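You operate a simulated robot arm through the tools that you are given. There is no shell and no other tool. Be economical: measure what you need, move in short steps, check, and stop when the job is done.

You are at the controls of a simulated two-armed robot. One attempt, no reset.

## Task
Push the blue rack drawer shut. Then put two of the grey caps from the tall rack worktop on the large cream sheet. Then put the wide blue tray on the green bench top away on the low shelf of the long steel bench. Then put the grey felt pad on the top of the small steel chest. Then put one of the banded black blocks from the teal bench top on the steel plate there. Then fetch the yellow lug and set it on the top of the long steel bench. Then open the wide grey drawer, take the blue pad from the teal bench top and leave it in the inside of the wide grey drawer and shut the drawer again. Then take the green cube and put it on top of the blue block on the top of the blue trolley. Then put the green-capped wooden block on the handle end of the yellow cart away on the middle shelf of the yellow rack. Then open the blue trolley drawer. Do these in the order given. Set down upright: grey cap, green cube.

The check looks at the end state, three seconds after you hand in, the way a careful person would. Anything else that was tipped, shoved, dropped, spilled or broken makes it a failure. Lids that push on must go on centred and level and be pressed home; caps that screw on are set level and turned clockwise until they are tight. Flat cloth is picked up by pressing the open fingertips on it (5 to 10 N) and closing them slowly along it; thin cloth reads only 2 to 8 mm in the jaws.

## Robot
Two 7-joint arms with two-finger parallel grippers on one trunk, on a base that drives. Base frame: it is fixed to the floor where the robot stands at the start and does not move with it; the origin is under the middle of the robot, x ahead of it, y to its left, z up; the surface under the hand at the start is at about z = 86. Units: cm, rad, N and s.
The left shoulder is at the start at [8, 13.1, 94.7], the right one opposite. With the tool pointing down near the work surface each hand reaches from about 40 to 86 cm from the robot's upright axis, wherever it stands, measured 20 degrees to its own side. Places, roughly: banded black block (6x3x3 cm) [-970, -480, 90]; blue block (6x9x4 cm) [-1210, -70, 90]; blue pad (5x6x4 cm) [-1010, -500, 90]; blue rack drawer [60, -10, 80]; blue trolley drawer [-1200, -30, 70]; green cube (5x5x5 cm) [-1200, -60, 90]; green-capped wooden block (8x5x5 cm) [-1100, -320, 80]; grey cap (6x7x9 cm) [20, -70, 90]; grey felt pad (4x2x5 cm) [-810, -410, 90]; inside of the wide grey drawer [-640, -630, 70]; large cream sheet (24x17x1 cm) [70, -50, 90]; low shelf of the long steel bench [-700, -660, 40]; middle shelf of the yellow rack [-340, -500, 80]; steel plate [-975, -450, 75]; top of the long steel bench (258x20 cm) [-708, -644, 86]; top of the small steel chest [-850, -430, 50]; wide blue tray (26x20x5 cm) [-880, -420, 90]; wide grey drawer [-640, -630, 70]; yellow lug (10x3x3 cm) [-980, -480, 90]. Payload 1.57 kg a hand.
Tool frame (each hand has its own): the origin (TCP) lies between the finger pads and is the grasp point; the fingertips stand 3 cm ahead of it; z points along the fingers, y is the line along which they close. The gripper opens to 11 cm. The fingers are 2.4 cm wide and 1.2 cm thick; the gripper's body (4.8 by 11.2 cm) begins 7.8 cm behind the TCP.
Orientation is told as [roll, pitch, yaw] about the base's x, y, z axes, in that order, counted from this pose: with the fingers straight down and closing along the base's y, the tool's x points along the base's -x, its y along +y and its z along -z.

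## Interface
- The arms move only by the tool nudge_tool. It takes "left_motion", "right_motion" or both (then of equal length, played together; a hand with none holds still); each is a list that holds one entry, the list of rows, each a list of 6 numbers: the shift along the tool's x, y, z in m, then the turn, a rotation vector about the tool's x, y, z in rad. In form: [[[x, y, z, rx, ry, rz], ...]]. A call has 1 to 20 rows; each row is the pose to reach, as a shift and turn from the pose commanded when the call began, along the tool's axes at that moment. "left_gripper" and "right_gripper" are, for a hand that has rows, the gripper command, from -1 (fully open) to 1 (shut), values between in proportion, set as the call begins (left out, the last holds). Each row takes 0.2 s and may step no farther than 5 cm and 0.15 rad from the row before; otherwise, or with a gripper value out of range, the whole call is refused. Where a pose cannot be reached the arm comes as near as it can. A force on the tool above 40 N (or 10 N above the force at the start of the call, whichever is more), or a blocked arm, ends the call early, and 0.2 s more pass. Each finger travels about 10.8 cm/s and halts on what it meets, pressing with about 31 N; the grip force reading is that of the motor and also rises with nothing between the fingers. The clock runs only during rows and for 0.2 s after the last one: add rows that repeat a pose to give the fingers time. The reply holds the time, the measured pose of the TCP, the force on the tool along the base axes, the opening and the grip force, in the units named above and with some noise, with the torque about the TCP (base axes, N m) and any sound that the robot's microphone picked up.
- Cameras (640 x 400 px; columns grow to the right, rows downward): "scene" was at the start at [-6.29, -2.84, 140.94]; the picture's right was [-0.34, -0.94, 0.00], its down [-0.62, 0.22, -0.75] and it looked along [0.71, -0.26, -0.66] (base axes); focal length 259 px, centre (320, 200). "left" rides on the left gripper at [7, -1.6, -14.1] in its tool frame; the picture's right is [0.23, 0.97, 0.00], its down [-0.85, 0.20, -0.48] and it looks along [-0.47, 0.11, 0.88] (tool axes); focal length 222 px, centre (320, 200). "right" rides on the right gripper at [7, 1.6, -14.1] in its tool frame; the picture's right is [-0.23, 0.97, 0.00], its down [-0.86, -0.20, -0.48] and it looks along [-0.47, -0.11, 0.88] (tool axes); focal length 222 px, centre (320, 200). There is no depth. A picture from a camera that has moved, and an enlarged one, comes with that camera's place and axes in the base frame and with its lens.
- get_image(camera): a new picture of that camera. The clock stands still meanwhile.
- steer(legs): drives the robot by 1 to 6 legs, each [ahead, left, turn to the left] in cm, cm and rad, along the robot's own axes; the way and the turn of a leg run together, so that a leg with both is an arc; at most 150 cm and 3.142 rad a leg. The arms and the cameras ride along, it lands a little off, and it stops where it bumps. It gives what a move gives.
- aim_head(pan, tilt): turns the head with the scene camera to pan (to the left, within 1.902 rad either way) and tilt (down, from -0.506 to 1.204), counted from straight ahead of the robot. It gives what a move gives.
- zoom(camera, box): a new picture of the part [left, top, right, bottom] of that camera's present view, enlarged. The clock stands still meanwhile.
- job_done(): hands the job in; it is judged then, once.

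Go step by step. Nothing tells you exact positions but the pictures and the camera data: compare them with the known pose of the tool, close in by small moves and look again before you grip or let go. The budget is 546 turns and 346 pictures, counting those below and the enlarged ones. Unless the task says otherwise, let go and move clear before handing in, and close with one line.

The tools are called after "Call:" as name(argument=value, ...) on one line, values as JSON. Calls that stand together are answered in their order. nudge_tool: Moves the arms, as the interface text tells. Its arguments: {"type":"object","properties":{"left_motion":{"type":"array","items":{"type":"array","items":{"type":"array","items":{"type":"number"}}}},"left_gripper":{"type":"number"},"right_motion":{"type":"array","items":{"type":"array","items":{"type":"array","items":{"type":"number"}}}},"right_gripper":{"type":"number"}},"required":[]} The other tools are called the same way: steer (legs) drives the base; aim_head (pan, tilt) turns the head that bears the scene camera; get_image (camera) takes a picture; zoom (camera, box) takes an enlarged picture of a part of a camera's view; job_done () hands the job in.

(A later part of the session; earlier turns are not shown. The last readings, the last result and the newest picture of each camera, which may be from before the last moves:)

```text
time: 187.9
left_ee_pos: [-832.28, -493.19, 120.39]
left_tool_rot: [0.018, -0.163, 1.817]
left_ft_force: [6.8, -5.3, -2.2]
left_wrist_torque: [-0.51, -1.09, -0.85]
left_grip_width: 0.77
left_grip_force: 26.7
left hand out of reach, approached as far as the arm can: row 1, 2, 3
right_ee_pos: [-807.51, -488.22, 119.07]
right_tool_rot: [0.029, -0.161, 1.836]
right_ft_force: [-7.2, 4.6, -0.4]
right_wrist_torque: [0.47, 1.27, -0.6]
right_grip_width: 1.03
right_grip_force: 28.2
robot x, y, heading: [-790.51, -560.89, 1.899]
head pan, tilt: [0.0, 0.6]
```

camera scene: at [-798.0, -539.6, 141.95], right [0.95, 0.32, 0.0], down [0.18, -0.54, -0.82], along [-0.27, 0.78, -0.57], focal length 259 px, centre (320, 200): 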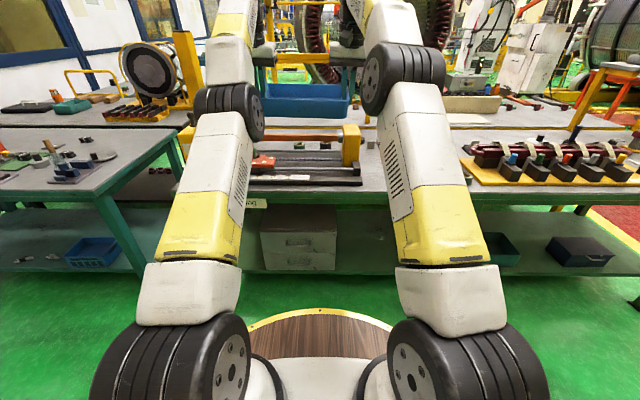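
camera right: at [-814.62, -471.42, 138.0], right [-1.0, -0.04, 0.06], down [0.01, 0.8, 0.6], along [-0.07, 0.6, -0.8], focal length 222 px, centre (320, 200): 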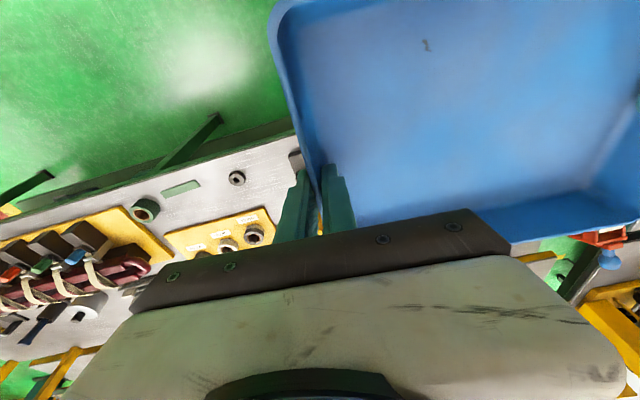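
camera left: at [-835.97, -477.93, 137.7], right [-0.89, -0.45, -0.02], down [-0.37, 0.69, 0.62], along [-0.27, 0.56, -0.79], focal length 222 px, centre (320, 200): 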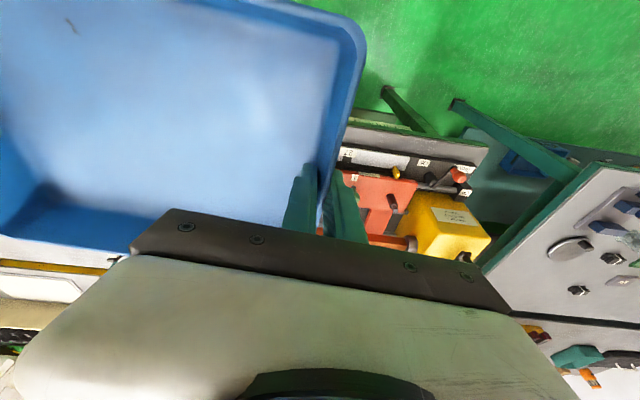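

The left arm keeps hitting a wrist limit in this near-vertical pose. I'll pitch both hands together 0.3 rad (the tray is empty) while realigning the right.

Call:
nudge_tool(left_motion=[[[0, 0, 0, 0, 0, 0], [0, 0, 0, 0, 0, 0], [0, 0, 0, 0, -0.06, 0], [0, 0, 0, 0, -0.12, 0], [0, 0, 0, 0, -0.18, 0], [0, 0, 0, 0, -0.24, 0], [0, 0, 0, 0, -0.3, 0]]], right_motion=[[[-0.012, 0, -0.0036, 0, 0, 0], [-0.0243, 0, -0.0072, 0, 0, 0], [-0.0243, 0, -0.0072, 0, -0.06, 0], [-0.0243, 0, -0.0072, 0, -0.12, 0], [-0.0243, 0, -0.0072, 0, -0.18, 0], [-0.0243, 0, -0.0072, 0, -0.24, 0], [-0.0243, 0, -0.0072, 0, -0.3, 0]]])

Call:
get_image(camera="scene")

```text
time: 189.4
left_ee_pos: [-833.55, -488.16, 123.05]
left_tool_rot: [0.007, -0.409, 1.804]
left_ft_force: [0.1, -5.8, -3.6]
left_wrist_torque: [0.43, -0.74, -1.12]
left_grip_width: 1.07
left_grip_force: 28.2
left hand out of reach, approached as far as the arm can: row 3, 4, 5, 6, 7
right_ee_pos: [-808.48, -486.11, 120.26]
right_tool_rot: [0.043, -0.417, 1.827]
right_ft_force: [-0.7, 6.1, 0.1]
right_wrist_torque: [-0.61, 1.14, -0.2]
right_grip_width: 1.28
right_grip_force: 29.3
robot x, y, heading: [-790.45, -560.81, 1.904]
head pan, tilt: [0.0, 0.6]
stopped in row 7 (right hand): the force on the tool passed its limit at 41 N (the readings are from after the stop); the commanded pose is now the measured one
```

```text
258 pictures are left
camera scene: at [-789.12, -565.49, 141.95], right [0.95, 0.33, 0.0], down [0.18, -0.53, -0.82], along [-0.27, 0.78, -0.57], focal length 259 px, centre (320, 200)
```

scene: 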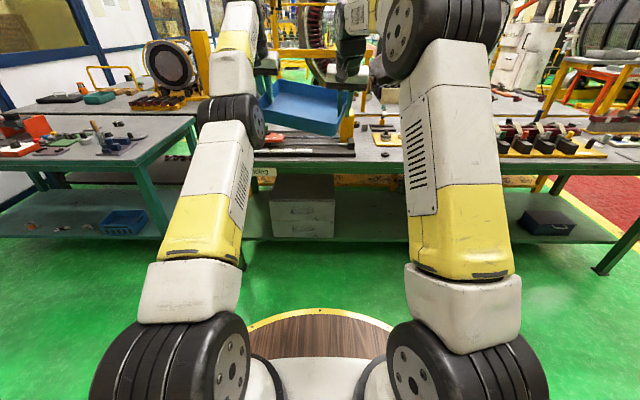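

The left arm is stretched straight and only bends slowly. I'll give the left hand a small retract target and hold it to see if it converges.

Call:
nudge_tool(left_motion=[[[0.02, 0.001, 0.001, 0, 0, 0], [0.04, 0.002, 0.002, 0, 0, 0], [0.057, 0.0035, 0.0024, 0, 0, 0], [0.057, 0.0035, 0.0024, 0, 0, 0], [0.057, 0.0035, 0.0024, 0, 0, 0], [0.057, 0.0035, 0.0024, 0, 0, 0], [0.057, 0.0035, 0.0024, 0, 0, 0], [0.057, 0.0035, 0.0024, 0, 0, 0], [0.057, 0.0035, 0.0024, 0, 0, 0], [0.057, 0.0035, 0.0024, 0, 0, 0], [0.057, 0.0035, 0.0024, 0, 0, 0], [0.057, 0.0035, 0.0024, 0, 0, 0]]])

Call:
get_image(camera="scene")

```text
time: 192.0
left_ee_pos: [-833.94, -488.54, 123.36]
left_tool_rot: [0.002, -0.411, 1.801]
left_ft_force: [33.3, -2.2, -8.0]
left_wrist_torque: [-0.38, -1.08, -1.22]
left_grip_width: 1.01
left_grip_force: 28.0
left hand out of reach, approached as far as the arm can: row 1, 2, 3, 4, 5, 6, 7, 8, 9, 10, 11, 12
right_ee_pos: [-808.79, -486.26, 120.33]
right_tool_rot: [0.049, -0.418, 1.829]
right_ft_force: [-33.6, 3.2, 6.3]
right_wrist_torque: [0.12, 1.72, -0.21]
right_grip_width: 1.29
right_grip_force: 29.4
robot x, y, heading: [-790.59, -560.47, 1.905]
head pan, tilt: [0.0, 0.6]
```

```text
257 pictures are left
camera scene: at [-789.11, -565.51, 141.94], right [0.95, 0.33, 0.0], down [0.18, -0.53, -0.82], along [-0.27, 0.78, -0.57], focal length 259 px, centre (320, 200)
```

scene: 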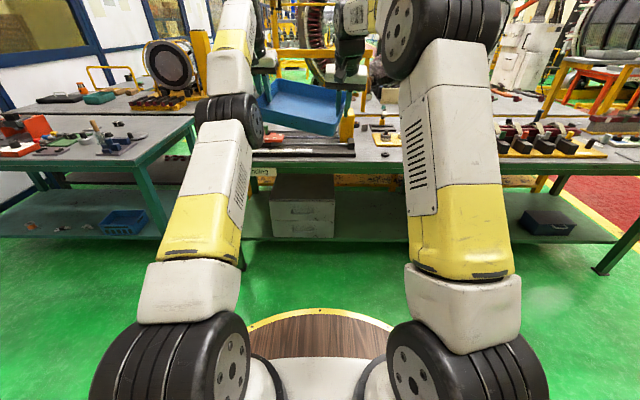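

The left arm won't bend from this posture. The tray is light (about 4 N), so I'll hold it with the right hand alone, open the left, re-posture it and regrip.

Call:
nudge_tool(left_motion=[[[0, 0, 0, 0, 0, 0], [0, 0, 0, 0, 0, 0], [0, 0, 0, 0, 0, 0]]], left_gripper=-0.2)

Call:
get_image(camera="left")

Call:
get_image(camera="right")

Call:
get_image(camera="scene")

```text
time: 192.8
left_ee_pos: [-834.32, -488.69, 123.36]
left_tool_rot: [0.009, -0.41, 1.806]
left_ft_force: [0.2, -0.6, 0.7]
left_wrist_torque: [0.0, 0.0, 0.0]
left_grip_width: 6.57
left_grip_force: 0.1
right_ee_pos: [-808.37, -486.23, 120.14]
right_tool_rot: [0.04, -0.415, 1.83]
right_ft_force: [0.2, 0.4, -3.4]
right_wrist_torque: [0.07, -0.41, 0.02]
right_grip_width: 0.49
right_grip_force: 24.5
robot x, y, heading: [-790.57, -560.42, 1.907]
head pan, tilt: [0.0, 0.6]
```

```text
256 pictures are left
camera left: at [-829.92, -499.89, 133.45], right [-0.9, -0.43, -0.08], down [-0.33, 0.53, 0.78], along [-0.29, 0.73, -0.62], focal length 222 px, centre (320, 200)
```

left: 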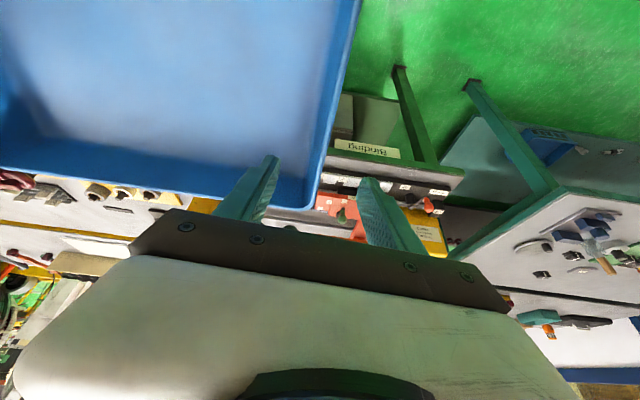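

```text
255 pictures are left
camera right: at [-806.4, -498.15, 130.47], right [-0.99, -0.06, 0.13], down [0.06, 0.63, 0.78], along [-0.13, 0.77, -0.62], focal length 222 px, centre (320, 200)
```

right: 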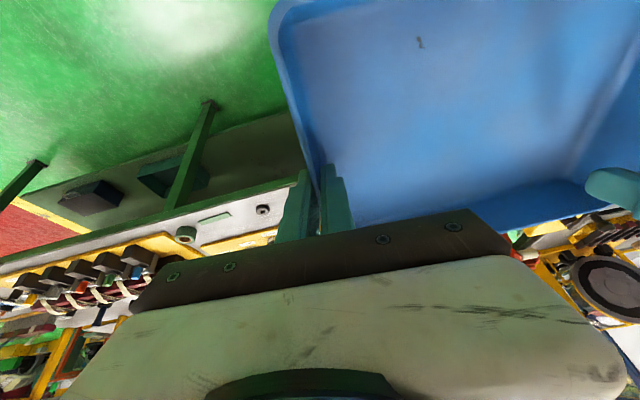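

```text
254 pictures are left
camera scene: at [-789.11, -565.52, 141.94], right [0.95, 0.33, 0.0], down [0.18, -0.53, -0.82], along [-0.27, 0.78, -0.57], focal length 259 px, centre (320, 200)
```

scene: 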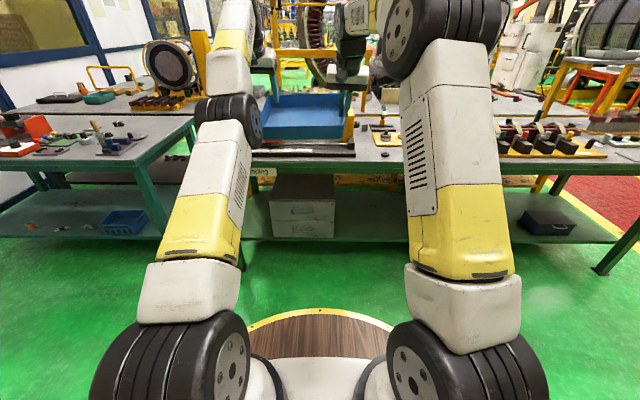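

The right hand alone holds the tray firmly (only 0.4 Nm). I'll withdraw the left hand and continue one-handed.

Call:
nudge_tool(left_motion=[[[0, 0, -0.03, 0, 0, 0], [0, 0, -0.06, 0, 0, 0], [0, 0, -0.09, 0, 0, 0], [0, 0.0, -0.12, 0, 0, 0]]])

Call:
get_image(camera="left")

```text
time: 193.8
left_ee_pos: [-833.27, -495.15, 133.49]
left_tool_rot: [0.008, -0.41, 1.803]
left_ft_force: [-0.3, -0.4, -0.5]
left_wrist_torque: [0.0, -0.03, 0.01]
left_grip_width: 6.58
left_grip_force: 0.0
left hand out of reach, approached as far as the arm can: row 2, 3, 4
right_ee_pos: [-808.49, -486.29, 120.28]
right_tool_rot: [0.041, -0.417, 1.827]
right_ft_force: [0.0, -0.1, -2.2]
right_wrist_torque: [0.11, -0.38, 0.01]
right_grip_width: 0.49
right_grip_force: 25.1
robot x, y, heading: [-791.02, -561.2, 1.901]
head pan, tilt: [0.0, 0.6]
```

```text
253 pictures are left
camera left: at [-828.85, -506.51, 143.61], right [-0.9, -0.43, -0.08], down [-0.33, 0.53, 0.78], along [-0.29, 0.73, -0.62], focal length 222 px, centre (320, 200)
```

left: 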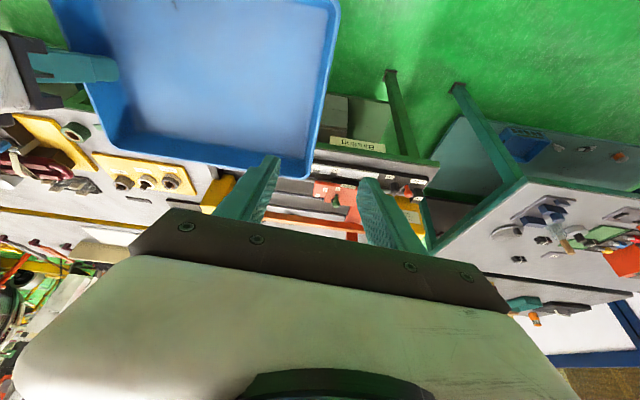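

Left hand is clear above the tray. Moving it left and then back to a tucked posture.

Call:
nudge_tool(left_motion=[[[0, 0.04, 0, 0, 0, 0], [0, 0.08, 0, 0, 0, 0], [0, 0.12, 0, 0, 0, 0], [0, 0.16, 0, 0, 0, 0], [0.03, 0.18, 0.02, 0, 0.1, 0], [0.06, 0.18, 0.03, 0, 0.2, 0], [0.1, 0.18, 0.04, 0, 0.3, 0], [0.14, 0.18, 0.05, 0, 0.4, 0], [0.18, 0.18, 0.06, 0, 0.4, 0], [0.22, 0.18, 0.07, 0, 0.4, 0], [0.22, 0.18, 0.07, 0, 0.4, 0], [0.22, 0.18, 0.07, 0, 0.4, 0]]])

Call:
get_image(camera="scene")

```text
time: 196.4
left_ee_pos: [-847.11, -516.38, 117.65]
left_tool_rot: [0.009, -0.013, 1.808]
left_ft_force: [-0.1, 0.0, -0.1]
left_wrist_torque: [0.0, -0.02, 0.0]
left_grip_width: 6.61
left_grip_force: 0.1
left hand out of reach, approached as far as the arm can: row 1, 2, 3, 4, 5, 6, 7
right_ee_pos: [-808.56, -486.14, 120.12]
right_tool_rot: [0.042, -0.414, 1.829]
right_ft_force: [-0.6, 0.7, -2.8]
right_wrist_torque: [0.11, -0.45, 0.02]
right_grip_width: 0.5
right_grip_force: 25.1
robot x, y, heading: [-790.68, -560.86, 1.901]
head pan, tilt: [0.0, 0.6]
```

```text
252 pictures are left
camera scene: at [-789.11, -565.52, 141.94], right [0.95, 0.33, 0.0], down [0.18, -0.53, -0.82], along [-0.27, 0.78, -0.57], focal length 259 px, centre (320, 200)
```

scene: 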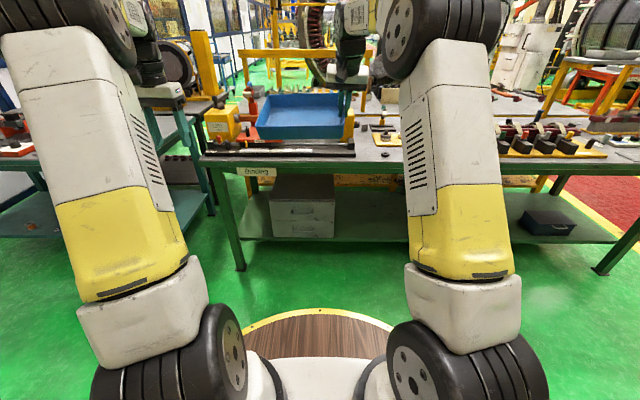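

Left arm recovered. Plan: bring the tray closer and level with the right hand, then let the left hand take the left end wall with a strong tilt suited to the low shelf.

Call:
nudge_tool(right_motion=[[[0.034, 0, 0.003, 0, 0.045, 0], [0.068, 0, 0.006, 0, 0.09, 0], [0.102, 0, 0.0095, 0, 0.135, 0], [0.137, 0, 0.0127, 0, 0.18, 0], [0.171, 0, 0.0158, 0, 0.225, 0], [0.205, 0, 0.019, 0, 0.27, 0]]])

Call:
get_image(camera="scene")

Call:
get_image(camera="right")

```text
time: 197.8
left_ee_pos: [-847.13, -516.34, 117.63]
left_tool_rot: [0.008, -0.012, 1.808]
left_ft_force: [0.0, 0.3, 0.3]
left_wrist_torque: [-0.01, 0.01, -0.01]
left_grip_width: 6.59
left_grip_force: 0.0
right_ee_pos: [-803.93, -503.79, 110.34]
right_tool_rot: [0.038, -0.147, 1.842]
right_ft_force: [0.4, -0.4, -3.5]
right_wrist_torque: [0.13, -0.47, 0.01]
right_grip_width: 0.45
right_grip_force: 25.1
robot x, y, heading: [-790.85, -560.47, 1.899]
head pan, tilt: [0.0, 0.6]
```

```text
251 pictures are left
camera scene: at [-789.12, -565.51, 141.94], right [0.95, 0.33, 0.0], down [0.18, -0.53, -0.82], along [-0.27, 0.78, -0.57], focal length 259 px, centre (320, 200)
```

scene: 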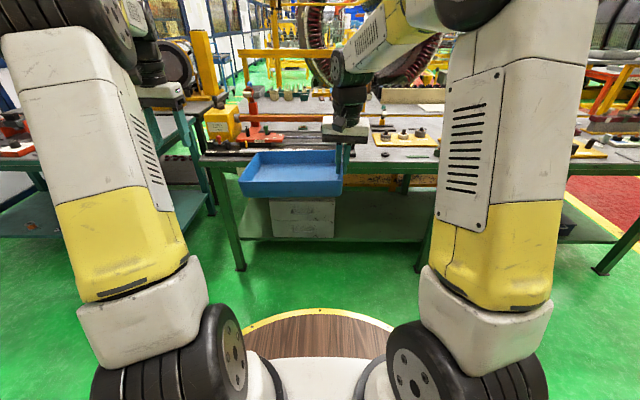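

```text
250 pictures are left
camera right: at [-802.64, -512.72, 123.44], right [-1.0, -0.05, 0.07], down [0.0, 0.81, 0.59], along [-0.09, 0.59, -0.8], focal length 222 px, centre (320, 200)
```

right: 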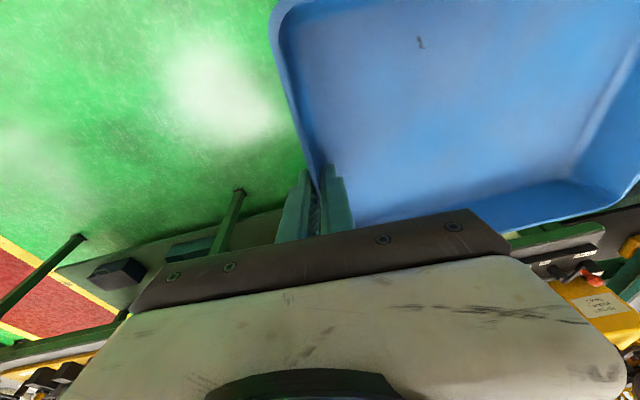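

Tray is level and close. Tilting the left hand 0.9 rad for its grip.

Call:
nudge_tool(left_motion=[[[0, 0, 0, 0, -0.13, 0], [0, 0, 0, 0, -0.26, 0], [0, 0, 0, 0, -0.39, 0], [0, 0, 0, 0, -0.52, 0], [0, 0, 0, 0, -0.65, 0], [0, 0, 0, 0, -0.78, 0], [0, 0, 0, 0, -0.89, 0], [0, 0, 0, 0, -0.89, 0]]], left_gripper=0)

Call:
get_image(camera="left")

```text
time: 199.6
left_ee_pos: [-847.11, -516.18, 118.14]
left_tool_rot: [0.013, -0.904, 1.798]
left_ft_force: [-0.8, 0.4, 0.4]
left_wrist_torque: [-0.01, -0.01, 0.02]
left_grip_width: 5.5
left_grip_force: 0.1
right_ee_pos: [-803.92, -503.7, 110.29]
right_tool_rot: [0.04, -0.145, 1.841]
right_ft_force: [-0.1, -0.3, -2.2]
right_wrist_torque: [0.11, -0.41, -0.02]
right_grip_width: 0.47
right_grip_force: 24.9
robot x, y, heading: [-790.54, -560.79, 1.9]
head pan, tilt: [0.0, 0.6]
```

```text
249 pictures are left
camera left: at [-841.91, -530.75, 121.33], right [-0.91, -0.37, -0.17], down [-0.22, 0.11, 0.97], along [-0.34, 0.92, -0.18], focal length 222 px, centre (320, 200)
```

left: 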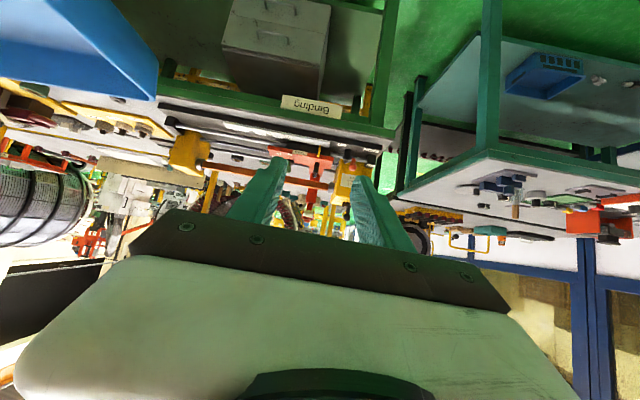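

I see the tray's left end; its rim droops to about z 109. Moving the left hand to the approach point.

Call:
nudge_tool(left_motion=[[[0.0134, -0.0412, -0.0096, -0.007, 0, -0.005], [0.0268, -0.0824, -0.0192, -0.013, 0, -0.01], [0.0402, -0.1236, -0.0288, -0.02, 0, -0.015], [0.0536, -0.1648, -0.0384, -0.027, 0, -0.021], [0.067, -0.206, -0.048, -0.033, 0, -0.026], [0.067, -0.206, -0.048, -0.033, 0, -0.026]]])

Call:
get_image(camera="left")

```text
time: 201.0
left_ee_pos: [-825.16, -519.2, 115.61]
left_tool_rot: [0.014, -0.902, 1.839]
left_ft_force: [0.5, 0.0, -0.2]
left_wrist_torque: [0.0, -0.03, -0.03]
left_grip_width: 5.49
left_grip_force: 0.2
right_ee_pos: [-803.95, -503.81, 110.33]
right_tool_rot: [0.039, -0.147, 1.841]
right_ft_force: [0.3, -0.4, -2.9]
right_wrist_torque: [0.13, -0.36, -0.01]
right_grip_width: 0.49
right_grip_force: 25.1
robot x, y, heading: [-790.28, -560.68, 1.904]
head pan, tilt: [0.0, 0.6]
```

```text
248 pictures are left
camera left: at [-819.33, -533.45, 118.79], right [-0.9, -0.4, -0.17], down [-0.23, 0.1, 0.97], along [-0.38, 0.91, -0.18], focal length 222 px, centre (320, 200)
```

left: 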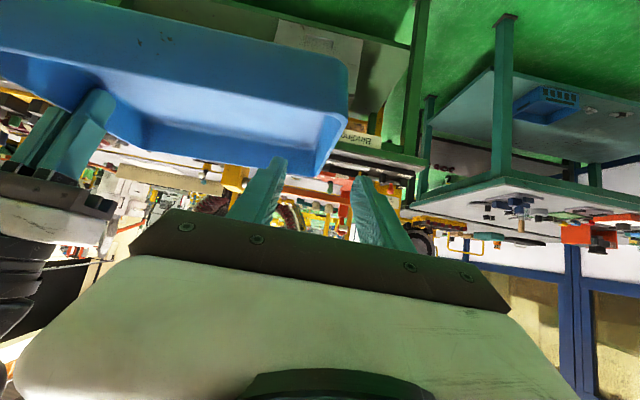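

Call:
zoom(camera="scene", box=[180, 90, 420, 230])

```text
2.67 times, centred on (300, 160) of scene
camera zoom: at [-789.11, -565.53, 141.94], right [0.95, 0.33, 0.0], down [0.18, -0.53, -0.82], along [-0.27, 0.78, -0.57], focal length 692 px, centre (373, 307)
```

zoom: 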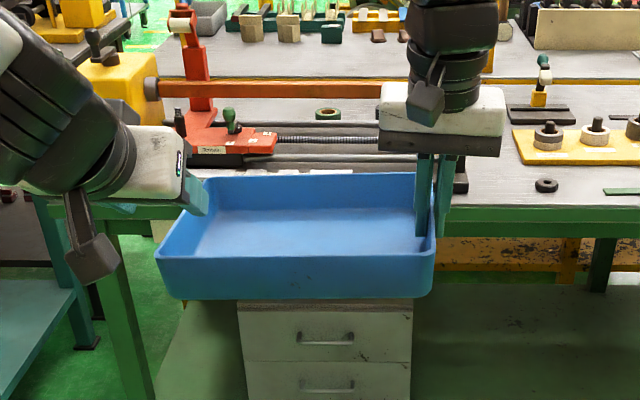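

The tray droops about 0.11 rad to the left. I'll level it with a small right-hand roll, then look again.

Call:
nudge_tool(right_motion=[[[0, 0, 0, -0.04, 0, 0], [0, 0, 0, -0.08, 0, 0], [0, 0, 0, -0.11, 0, 0], [0, 0, 0, -0.11, 0, 0]]])

Call:
get_image(camera="left")

```text
time: 202.0
left_ee_pos: [-825.22, -519.21, 115.56]
left_tool_rot: [0.013, -0.904, 1.84]
left_ft_force: [0.8, -0.3, 0.8]
left_wrist_torque: [-0.02, -0.01, 0.02]
left_grip_width: 5.5
left_grip_force: 0.1
right_ee_pos: [-803.91, -503.68, 110.28]
right_tool_rot: [0.148, -0.146, 1.84]
right_ft_force: [-0.6, -0.5, -2.9]
right_wrist_torque: [0.09, -0.41, -0.01]
right_grip_width: 0.49
right_grip_force: 25.6
robot x, y, heading: [-790.53, -560.73, 1.902]
head pan, tilt: [0.0, 0.6]
```

```text
246 pictures are left
camera left: at [-819.37, -533.43, 118.81], right [-0.9, -0.4, -0.17], down [-0.23, 0.1, 0.97], along [-0.38, 0.91, -0.18], focal length 222 px, centre (320, 200)
```

left: 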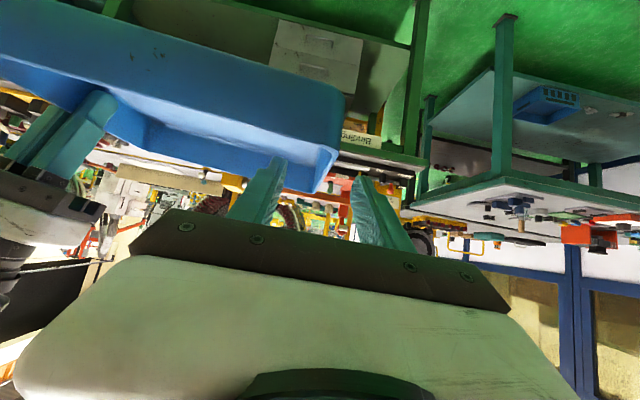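

The tray is level now. Sliding the left fingers over its end wall.

Call:
nudge_tool(left_motion=[[[-0.023, 0.016, 0, 0, 0, 0], [-0.023, 0.016, 0.035, 0, 0, 0], [-0.023, 0.016, 0.07, 0, 0, 0], [-0.023, 0.016, 0.1, 0, 0, 0], [-0.023, 0.016, 0.112, 0, 0, 0], [-0.023, 0.016, 0.112, 0, 0, 0]]])

Call:
get_image(camera="left")

Call:
zoom(camera="scene", box=[180, 90, 420, 230])

```text
time: 202.9
left_ee_pos: [-832.36, -514.24, 111.41]
left_tool_rot: [-0.006, -0.874, 1.946]
left_ft_force: [23.0, 2.5, 3.7]
left_wrist_torque: [-0.08, -0.68, -0.72]
left_grip_width: 7.48
left_grip_force: 10.8
right_ee_pos: [-805.21, -504.13, 110.53]
right_tool_rot: [0.162, -0.151, 1.852]
right_ft_force: [-23.8, -3.7, -5.1]
right_wrist_torque: [0.53, -0.67, -0.84]
right_grip_width: 1.07
right_grip_force: 29.4
robot x, y, heading: [-790.53, -560.87, 1.901]
head pan, tilt: [0.0, 0.6]
stopped in row 4 (right hand): the force on the tool passed its limit at 49 N (the readings are from after the stop); the commanded pose is now the measured one
```

```text
245 pictures are left
camera left: at [-825.38, -527.82, 115.06], right [-0.85, -0.49, -0.18], down [-0.26, 0.1, 0.96], along [-0.45, 0.87, -0.21], focal length 222 px, centre (320, 200)
```

left: 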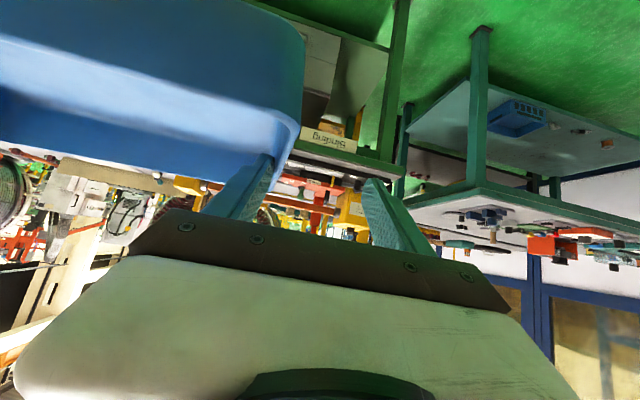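

```text
2.67 times, centred on (300, 160) of scene
camera zoom: at [-789.11, -565.58, 141.94], right [0.95, 0.33, 0.0], down [0.18, -0.53, -0.83], along [-0.27, 0.78, -0.56], focal length 692 px, centre (373, 307)
```

zoom: 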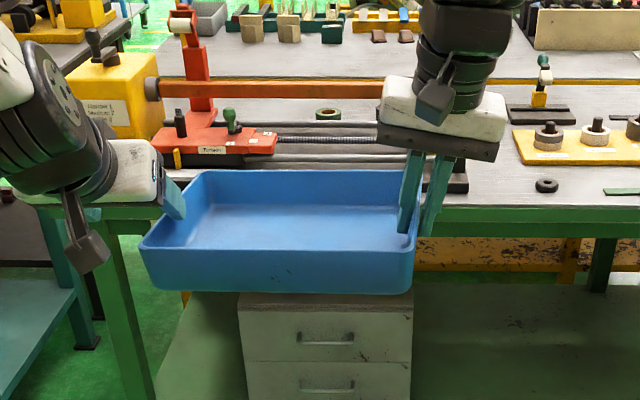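

The inner finger pressed on the wall from inside, so the left hand is about 2.7 cm too far left. Backing off and shifting right.

Call:
nudge_tool(left_motion=[[[0.0, 0.0, -0.03, 0, 0, 0], [0, 0, -0.06, 0.04, 0, 0.03], [0, -0.012, -0.08, 0.077, 0, 0.064], [0, -0.027, -0.08, 0.077, 0, 0.064], [0, -0.027, -0.08, 0.077, 0, 0.064]]], left_gripper=0)

Call:
get_image(camera="left")

Call:
zoom(camera="scene", box=[180, 90, 420, 230])

```text
time: 204.2
left_ee_pos: [-828.22, -519.0, 116.35]
left_tool_rot: [-0.003, -0.877, 1.854]
left_ft_force: [0.0, 0.5, 0.7]
left_wrist_torque: [0.0, 0.02, 0.01]
left_grip_width: 5.51
left_grip_force: 0.0
right_ee_pos: [-804.79, -503.89, 110.42]
right_tool_rot: [0.159, -0.152, 1.849]
right_ft_force: [0.2, 0.4, -2.9]
right_wrist_torque: [0.16, -0.39, 0.0]
right_grip_width: 0.48
right_grip_force: 25.2
robot x, y, heading: [-790.15, -560.63, 1.904]
head pan, tilt: [0.0, 0.6]
```

```text
243 pictures are left
camera left: at [-822.45, -533.24, 119.97], right [-0.89, -0.41, -0.18], down [-0.24, 0.12, 0.96], along [-0.37, 0.9, -0.2], focal length 222 px, centre (320, 200)
```

left: 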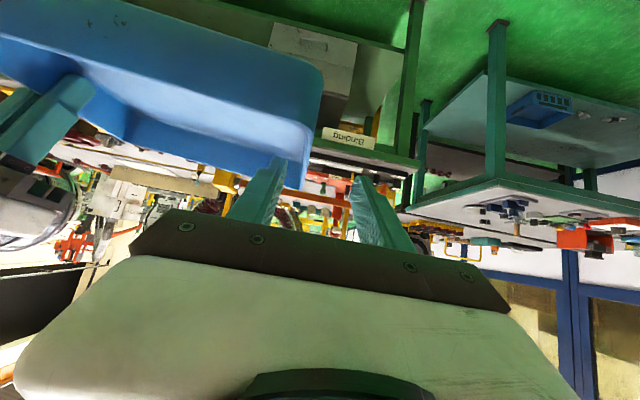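

```text
2.67 times, centred on (300, 160) of scene
camera zoom: at [-789.11, -565.54, 141.94], right [0.95, 0.33, 0.0], down [0.18, -0.53, -0.82], along [-0.27, 0.78, -0.57], focal length 692 px, centre (373, 307)
```

zoom: 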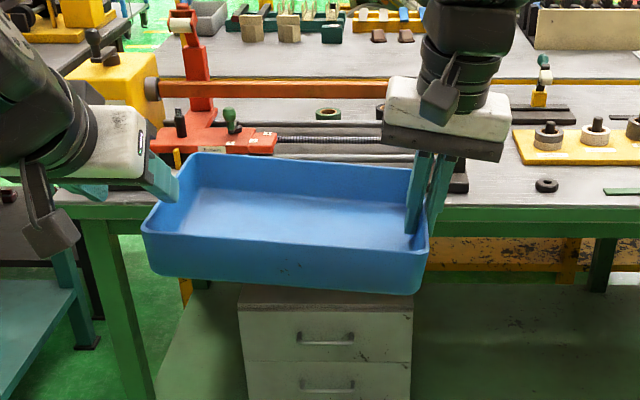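

The in-air handover is fiddly. Instead I'll set the tray on the free front strip of the long steel bench and regrip it there. First, withdraw and tuck the left hand.

Call:
nudge_tool(left_motion=[[[0.0, 0.0, -0.04, 0, 0, 0], [0, 0, -0.08, 0, 0, 0], [0, 0.05, -0.08, 0, 0.1, 0], [0, 0.1, -0.08, 0, 0.24, 0], [0, 0.15, -0.08, 0, 0.38, 0], [0, 0.18, -0.08, 0, 0.52, 0], [0, 0.18, -0.08, 0, 0.66, 0], [0, 0.18, -0.08, 0, 0.8, 0], [0, 0.18, -0.08, 0, 0.87, 0]]])

Call:
steer(legs=[[25, 0, 0]])

Call:
get_image(camera="scene")

```text
time: 206.2
left_ee_pos: [-843.66, -529.92, 121.57]
left_tool_rot: [-0.002, -0.006, 1.853]
left_ft_force: [1.0, 0.0, 0.6]
left_wrist_torque: [-0.02, 0.01, -0.01]
left_grip_width: 5.54
left_grip_force: 0.1
right_ee_pos: [-804.88, -503.92, 110.49]
right_tool_rot: [0.16, -0.151, 1.847]
right_ft_force: [0.2, 0.4, -3.4]
right_wrist_torque: [0.19, -0.39, 0.01]
right_grip_width: 0.46
right_grip_force: 25.3
robot x, y, heading: [-790.61, -560.54, 1.906]
head pan, tilt: [0.0, 0.6]
```

```text
time: 207.9
left_ee_pos: [-851.39, -506.31, 121.55]
left_tool_rot: [-0.003, -0.007, 1.845]
left_ft_force: [0.6, -0.1, 0.3]
left_wrist_torque: [0.01, -0.01, -0.03]
left_grip_width: 5.51
left_grip_force: 0.0
right_ee_pos: [-812.62, -480.72, 110.47]
right_tool_rot: [0.161, -0.15, 1.843]
right_ft_force: [1.6, 0.3, -3.3]
right_wrist_torque: [0.16, -0.37, 0.01]
right_grip_width: 0.49
right_grip_force: 25.3
robot x, y, heading: [-798.75, -537.28, 1.896]
head pan, tilt: [0.0, 0.6]
```

```text
241 pictures are left
camera scene: at [-797.05, -542.37, 141.94], right [0.95, 0.32, 0.0], down [0.18, -0.54, -0.82], along [-0.26, 0.78, -0.57], focal length 259 px, centre (320, 200)
```

scene: 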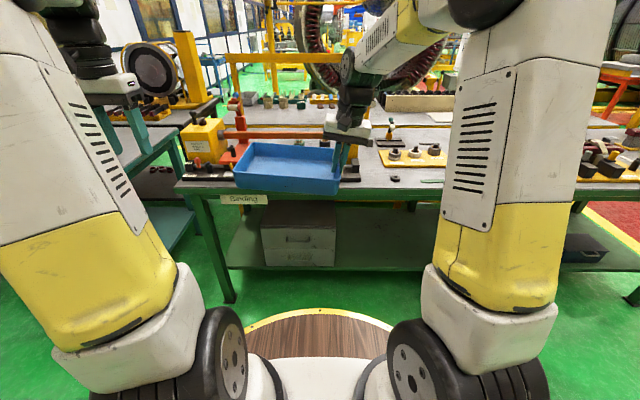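

Now turning round to face the long steel bench.

Call:
steer(legs=[[0, 0, -1.56], [0, 0, -1.56]])

Call:
get_image(camera="scene")

```text
time: 215.9
left_ee_pos: [-744.49, -566.89, 121.4]
left_tool_rot: [-0.004, -0.006, -1.261]
left_ft_force: [0.1, -0.7, -0.4]
left_wrist_torque: [-0.02, 0.0, -0.01]
left_grip_width: 5.49
left_grip_force: 0.0
right_ee_pos: [-782.37, -593.76, 110.49]
right_tool_rot: [0.16, -0.149, -1.263]
right_ft_force: [0.9, 0.1, -2.9]
right_wrist_torque: [-0.18, 0.4, 0.07]
right_grip_width: 0.5
right_grip_force: 25.5
robot x, y, heading: [-798.3, -537.59, -1.21]
head pan, tilt: [0.0, 0.6]
```

```text
240 pictures are left
camera scene: at [-800.5, -532.7, 141.94], right [-0.94, -0.35, 0.0], down [-0.2, 0.53, -0.82], along [0.29, -0.77, -0.57], focal length 259 px, centre (320, 200)
```

scene: 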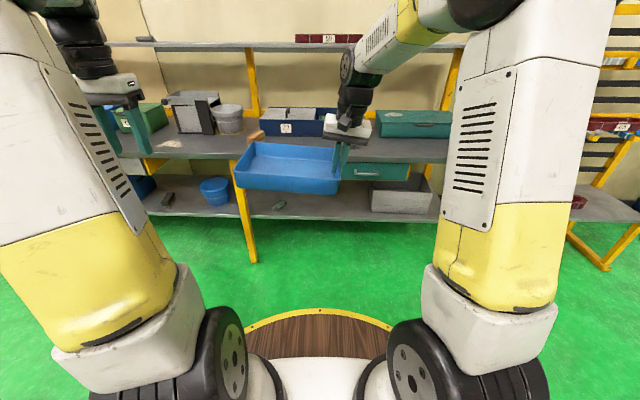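

I have a clear view of the long bench: there is a free 30 cm front strip on top, and free low-shelf space near (-744, -660). I'll drive up to the bench so the tray comes over the strip.

Call:
steer(legs=[[60, 2, 0]])

Call:
get_image(camera="scene")

Call:
get_image(camera="right")

```text
time: 219.2
left_ee_pos: [-722.48, -621.45, 121.58]
left_tool_rot: [-0.005, -0.005, -1.269]
left_ft_force: [0.7, -0.7, 0.1]
left_wrist_torque: [0.0, 0.02, 0.0]
left_grip_width: 5.49
left_grip_force: 0.0
right_ee_pos: [-760.48, -648.04, 110.51]
right_tool_rot: [0.16, -0.15, -1.273]
right_ft_force: [-0.1, 0.2, -3.0]
right_wrist_torque: [-0.15, 0.4, -0.02]
right_grip_width: 0.5
right_grip_force: 25.6
robot x, y, heading: [-775.71, -591.85, -1.214]
head pan, tilt: [0.0, 0.6]
```

```text
239 pictures are left
camera scene: at [-778.11, -586.83, 141.94], right [-0.94, -0.35, 0.0], down [-0.2, 0.53, -0.82], along [0.28, -0.77, -0.57], focal length 259 px, centre (320, 200)
```

scene: 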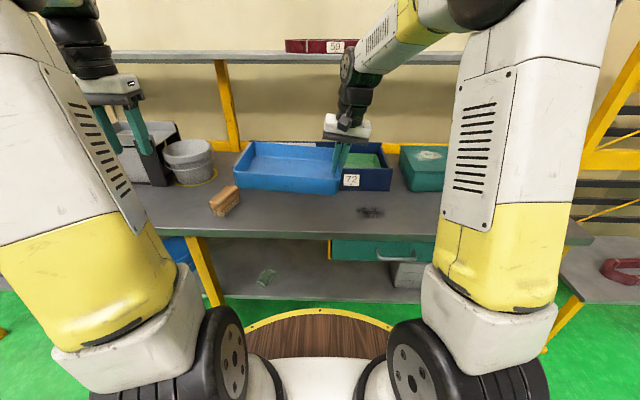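

```text
238 pictures are left
camera right: at [-763.88, -639.75, 123.59], right [0.98, 0.09, 0.19], down [-0.03, -0.83, 0.56], along [0.21, -0.56, -0.8], focal length 222 px, centre (320, 200)
```

right: 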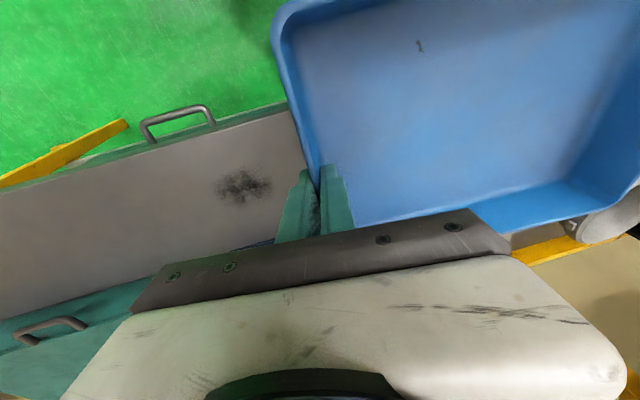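

The strip is 28 cm deep; I'll move 9 cm further in and check the tray's level.

Call:
steer(legs=[[9, 0, 0]])

Call:
zoom(camera="scene", box=[190, 100, 430, 270])

```text
time: 220.3
left_ee_pos: [-719.28, -629.95, 121.63]
left_tool_rot: [-0.003, -0.006, -1.272]
left_ft_force: [-0.7, -1.3, 1.0]
left_wrist_torque: [-0.04, 0.02, 0.0]
left_grip_width: 5.5
left_grip_force: 0.0
right_ee_pos: [-757.48, -656.59, 110.33]
right_tool_rot: [0.159, -0.151, -1.271]
right_ft_force: [-0.6, -1.2, -3.8]
right_wrist_torque: [-0.18, 0.41, 0.02]
right_grip_width: 0.46
right_grip_force: 25.3
robot x, y, heading: [-773.24, -600.15, -1.218]
head pan, tilt: [0.0, 0.6]
```

```text
2.35 times, centred on (310, 185) of scene
camera zoom: at [-775.0, -595.28, 141.94], right [-0.94, -0.34, 0.0], down [-0.19, 0.53, -0.83], along [0.28, -0.77, -0.56], focal length 610 px, centre (344, 235)
```

zoom: 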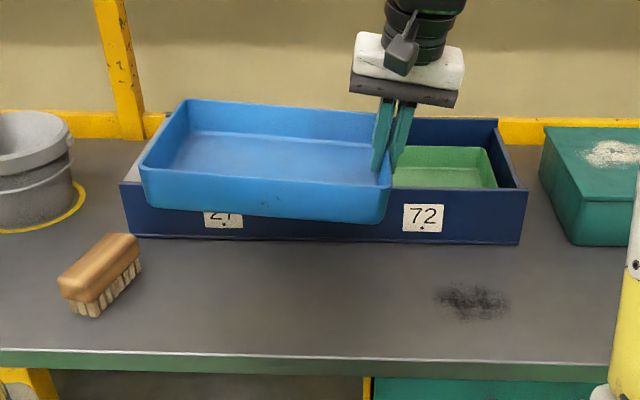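

The tray's left end is about 1.6 cm high; I'll level it and lower it onto the strip.

Call:
nudge_tool(right_motion=[[[0, 0, 0, 0.03, 0, 0], [0, 0, 0, 0.06, 0, 0], [0, 0, 0, 0.06, 0, 0]]])

Call:
nudge_tool(right_motion=[[[0.006, -0.004, 0.0394, 0, 0, 0], [0.0119, -0.0079, 0.0787, 0, 0, 0], [0.0179, -0.0119, 0.1181, 0, 0, 0], [0.0238, -0.0158, 0.1574, 0, 0, 0], [0.0268, -0.0178, 0.1771, 0, 0, 0], [0.0283, -0.0188, 0.187, 0, 0, 0]]])

Call:
zoom(camera="scene", box=[190, 100, 430, 270])

```text
time: 221.2
left_ee_pos: [-719.19, -629.99, 121.46]
left_tool_rot: [-0.003, -0.008, -1.27]
left_ft_force: [-0.8, 0.3, -0.9]
left_wrist_torque: [0.03, 0.03, -0.01]
left_grip_width: 5.51
left_grip_force: 0.1
right_ee_pos: [-757.44, -656.62, 110.5]
right_tool_rot: [0.1, -0.15, -1.272]
right_ft_force: [-0.6, -0.1, -3.5]
right_wrist_torque: [-0.15, 0.4, 0.02]
right_grip_width: 0.46
right_grip_force: 24.9
robot x, y, heading: [-772.81, -600.01, -1.218]
head pan, tilt: [0.0, 0.6]
```

```text
time: 222.6
left_ee_pos: [-719.25, -629.98, 121.48]
left_tool_rot: [-0.003, -0.008, -1.27]
left_ft_force: [0.0, 0.6, -0.6]
left_wrist_torque: [-0.02, 0.02, 0.0]
left_grip_width: 5.51
left_grip_force: 0.1
right_ee_pos: [-757.53, -656.57, 91.11]
right_tool_rot: [0.099, -0.15, -1.273]
right_ft_force: [-0.6, 0.8, -3.4]
right_wrist_torque: [-0.15, 0.38, -0.01]
right_grip_width: 0.51
right_grip_force: 25.1
robot x, y, heading: [-772.9, -600.24, -1.223]
head pan, tilt: [0.0, 0.6]
```

```text
2.35 times, centred on (310, 185) of scene
camera zoom: at [-774.99, -595.3, 141.94], right [-0.94, -0.34, 0.0], down [-0.19, 0.53, -0.82], along [0.28, -0.77, -0.57], focal length 610 px, centre (344, 235)
```

zoom: 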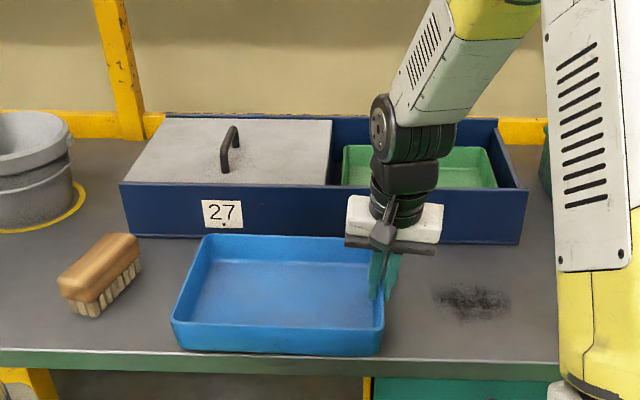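

Nearly down, but a little close to the front edge; moving 3 cm inward and lowering to contact.

Call:
nudge_tool(right_motion=[[[-0.015, 0, 0.002, 0, 0, 0], [-0.03, 0, 0.0045, 0, 0, 0], [-0.0293, -0.0005, 0.0094, 0, 0, 0], [-0.0285, -0.001, 0.0143, 0, 0, 0]]])

Call:
zoom(camera="scene", box=[190, 100, 430, 270])

```text
time: 223.6
left_ee_pos: [-719.4, -629.91, 121.52]
left_tool_rot: [-0.005, -0.008, -1.271]
left_ft_force: [-0.1, 0.4, 0.5]
left_wrist_torque: [0.0, 0.0, 0.02]
left_grip_width: 5.52
left_grip_force: 0.2
right_ee_pos: [-756.51, -659.52, 90.45]
right_tool_rot: [0.101, -0.154, -1.273]
right_ft_force: [1.1, 1.4, 8.5]
right_wrist_torque: [-0.11, 0.33, 0.11]
right_grip_width: 0.48
right_grip_force: 25.2
robot x, y, heading: [-773.12, -600.63, -1.22]
head pan, tilt: [0.0, 0.6]
```

```text
2.35 times, centred on (310, 185) of scene
camera zoom: at [-775.0, -595.26, 141.94], right [-0.94, -0.34, 0.0], down [-0.19, 0.53, -0.83], along [0.28, -0.77, -0.56], focal length 610 px, centre (344, 235)
```

zoom: 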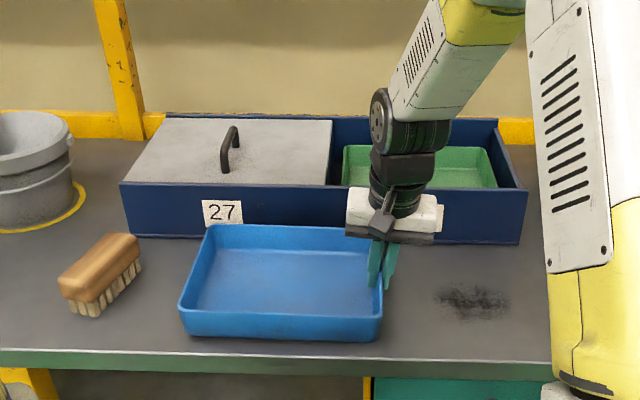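

The tray is down. Opening and lifting the hand, then tilting it to 0.95 rad for the new grip.

Call:
nudge_tool(right_motion=[[[0, 0, 0, 0, 0, 0], [0, 0, 0, 0, 0, 0], [0, 0, 0, 0, 0, 0], [0.01, 0, -0.04, 0, 0, 0], [0.03, 0, -0.08, -0.02, 0, 0], [0.06, 0, -0.12, -0.05, -0.1, 0], [0.09, 0, -0.14, -0.1, -0.2, 0], [0.12, 0, -0.14, -0.1, -0.33, 0], [0.12, 0, -0.14, -0.1, -0.46, 0], [0.12, 0, -0.14, -0.1, -0.59, 0], [0.12, 0, -0.14, -0.1, -0.72, 0], [0.12, 0, -0.14, -0.1, -0.8, 0]]], right_gripper=0)

Call:
get_image(camera="right")

Call:
get_image(camera="scene")

```text
time: 226.2
left_ee_pos: [-719.34, -630.03, 121.67]
left_tool_rot: [-0.004, -0.007, -1.271]
left_ft_force: [-0.1, 0.3, -0.1]
left_wrist_torque: [-0.01, -0.03, 0.0]
left_grip_width: 5.52
left_grip_force: 0.1
right_ee_pos: [-757.33, -651.29, 105.05]
right_tool_rot: [0.311, -0.938, -1.459]
right_ft_force: [1.0, 0.3, 0.1]
right_wrist_torque: [0.0, -0.02, 0.03]
right_grip_width: 5.51
right_grip_force: 0.1
right hand out of reach, approached as far as the arm can: row 9, 10, 11, 12
robot x, y, heading: [-772.77, -599.98, -1.221]
head pan, tilt: [0.0, 0.6]
```

```text
234 pictures are left
camera right: at [-761.94, -636.46, 107.84], right [0.91, 0.21, 0.36], down [-0.31, -0.23, 0.92], along [0.27, -0.95, -0.14], focal length 222 px, centre (320, 200)
```

right: 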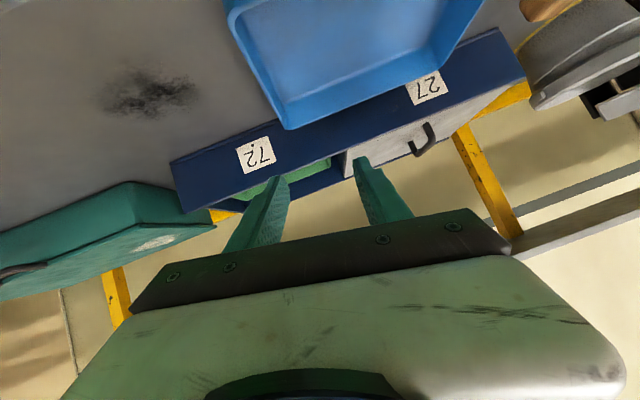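

```text
233 pictures are left
camera scene: at [-775.02, -595.29, 141.94], right [-0.94, -0.34, 0.0], down [-0.19, 0.53, -0.83], along [0.28, -0.77, -0.56], focal length 259 px, centre (320, 200)
```

scene: 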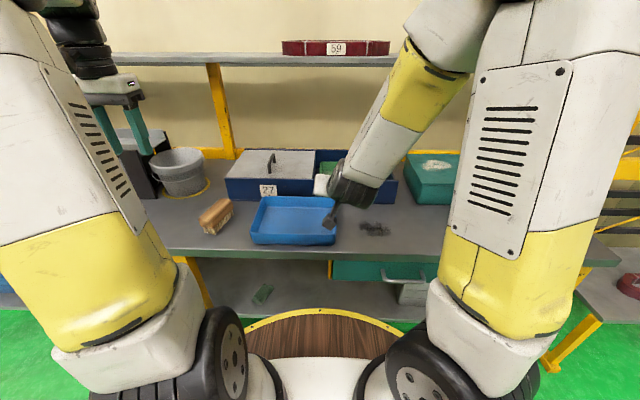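

The pose is cramped and slightly rolled. I'll back the robot 14 cm and straighten the hand.

Call:
steer(legs=[[-14, 0, 0]])

Call:
nudge_tool(right_motion=[[[-0.03, 0, 0.03, 0.08, 0.002, -0.056], [-0.06, 0, 0.06, 0.16, 0.005, -0.113], [-0.06, 0, 0.06, 0.16, 0.005, -0.113]]])

Call:
get_image(camera="right")

```text
time: 227.5
left_ee_pos: [-724.14, -616.97, 121.52]
left_tool_rot: [-0.002, -0.006, -1.273]
left_ft_force: [0.9, -0.4, 0.4]
left_wrist_torque: [0.04, -0.01, 0.0]
left_grip_width: 5.5
left_grip_force: 0.0
right_ee_pos: [-762.33, -638.41, 105.04]
right_tool_rot: [0.308, -0.935, -1.459]
right_ft_force: [-0.2, 0.4, 0.2]
right_wrist_torque: [-0.01, -0.02, -0.02]
right_grip_width: 5.51
right_grip_force: 0.1
robot x, y, heading: [-777.89, -587.14, -1.223]
head pan, tilt: [0.0, 0.6]
```

```text
time: 228.3
left_ee_pos: [-724.07, -616.94, 121.57]
left_tool_rot: [-0.003, -0.007, -1.274]
left_ft_force: [0.8, -0.2, -0.4]
left_wrist_torque: [-0.04, -0.02, 0.0]
left_grip_width: 5.5
left_grip_force: 0.1
right_ee_pos: [-759.76, -646.22, 106.64]
right_tool_rot: [-0.005, -0.945, -1.268]
right_ft_force: [-0.8, -0.2, 0.5]
right_wrist_torque: [0.08, -0.01, -0.01]
right_grip_width: 5.49
right_grip_force: 0.0
robot x, y, heading: [-777.9, -587.23, -1.223]
head pan, tilt: [0.0, 0.6]
```

```text
232 pictures are left
camera right: at [-762.75, -630.71, 109.25], right [0.97, 0.16, 0.18], down [-0.15, -0.16, 0.97], along [0.18, -0.97, -0.13], focal length 222 px, centre (320, 200)
```

right: 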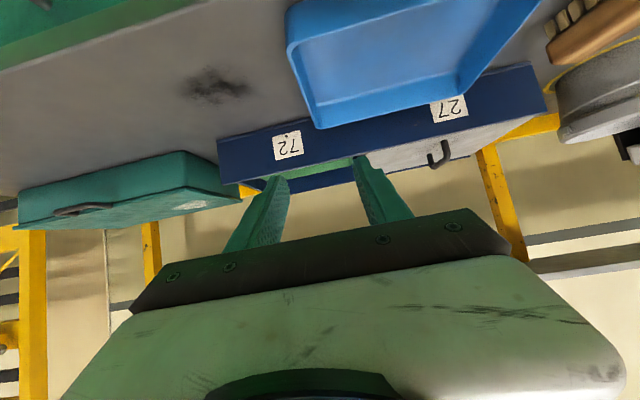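

Wall centre at (-756.5, -659). Approaching.

Call:
nudge_tool(right_motion=[[[0.025, -0.004, 0.02, 0, 0, 0], [0.054, -0.008, 0.05, 0, 0, 0], [0.054, -0.008, 0.09, 0, 0, 0], [0.054, -0.008, 0.12, 0, 0, 0]]])

Call:
get_image(camera="right")

```text
time: 229.3
left_ee_pos: [-724.22, -616.88, 121.55]
left_tool_rot: [-0.005, -0.006, -1.272]
left_ft_force: [0.8, 0.1, 0.8]
left_wrist_torque: [-0.06, 0.01, 0.0]
left_grip_width: 5.5
left_grip_force: 0.1
right_ee_pos: [-758.6, -652.7, 95.32]
right_tool_rot: [-0.006, -0.948, -1.271]
right_ft_force: [0.6, 0.0, 0.2]
right_wrist_torque: [-0.02, -0.01, 0.01]
right_grip_width: 5.49
right_grip_force: 0.1
robot x, y, heading: [-777.7, -587.3, -1.218]
head pan, tilt: [0.0, 0.6]
```

```text
231 pictures are left
camera right: at [-761.68, -637.34, 97.93], right [0.97, 0.16, 0.18], down [-0.16, -0.16, 0.97], along [0.18, -0.97, -0.13], focal length 222 px, centre (320, 200)
```

right: 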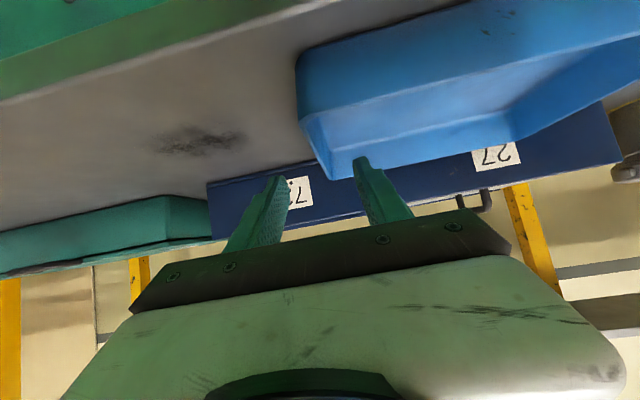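

Wall is centred. Advancing 8.5 cm and closing.

Call:
nudge_tool(right_motion=[[[0, 0, 0.03, 0, 0, 0], [0, 0, 0.06, 0, 0, 0], [0, 0, 0.083, 0, 0, 0], [0, 0, 0.083, 0, 0, 0]]])

Call:
get_image(camera="right")

```text
time: 230.3
left_ee_pos: [-724.14, -616.98, 121.58]
left_tool_rot: [-0.002, -0.007, -1.272]
left_ft_force: [0.0, 0.0, 0.1]
left_wrist_torque: [-0.03, -0.01, 0.0]
left_grip_width: 5.51
left_grip_force: 0.1
right_ee_pos: [-756.39, -659.19, 90.39]
right_tool_rot: [-0.006, -0.949, -1.266]
right_ft_force: [0.2, 0.0, 0.3]
right_wrist_torque: [0.0, 0.01, -0.01]
right_grip_width: 5.49
right_grip_force: 0.0
robot x, y, heading: [-777.76, -586.99, -1.224]
head pan, tilt: [0.0, 0.6]
```

```text
230 pictures are left
camera right: at [-759.48, -643.81, 93.05], right [0.97, 0.16, 0.18], down [-0.15, -0.16, 0.97], along [0.18, -0.97, -0.13], focal length 222 px, centre (320, 200)
```

right: 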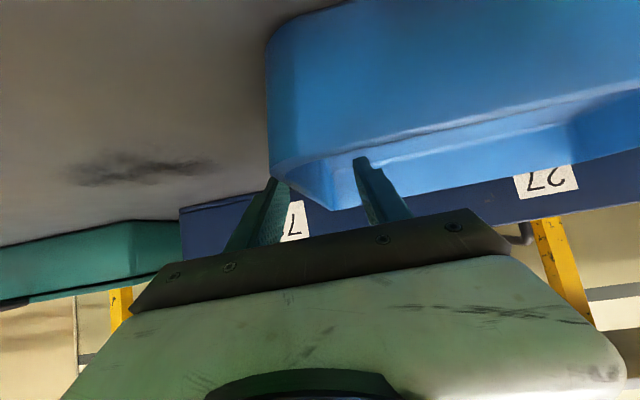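

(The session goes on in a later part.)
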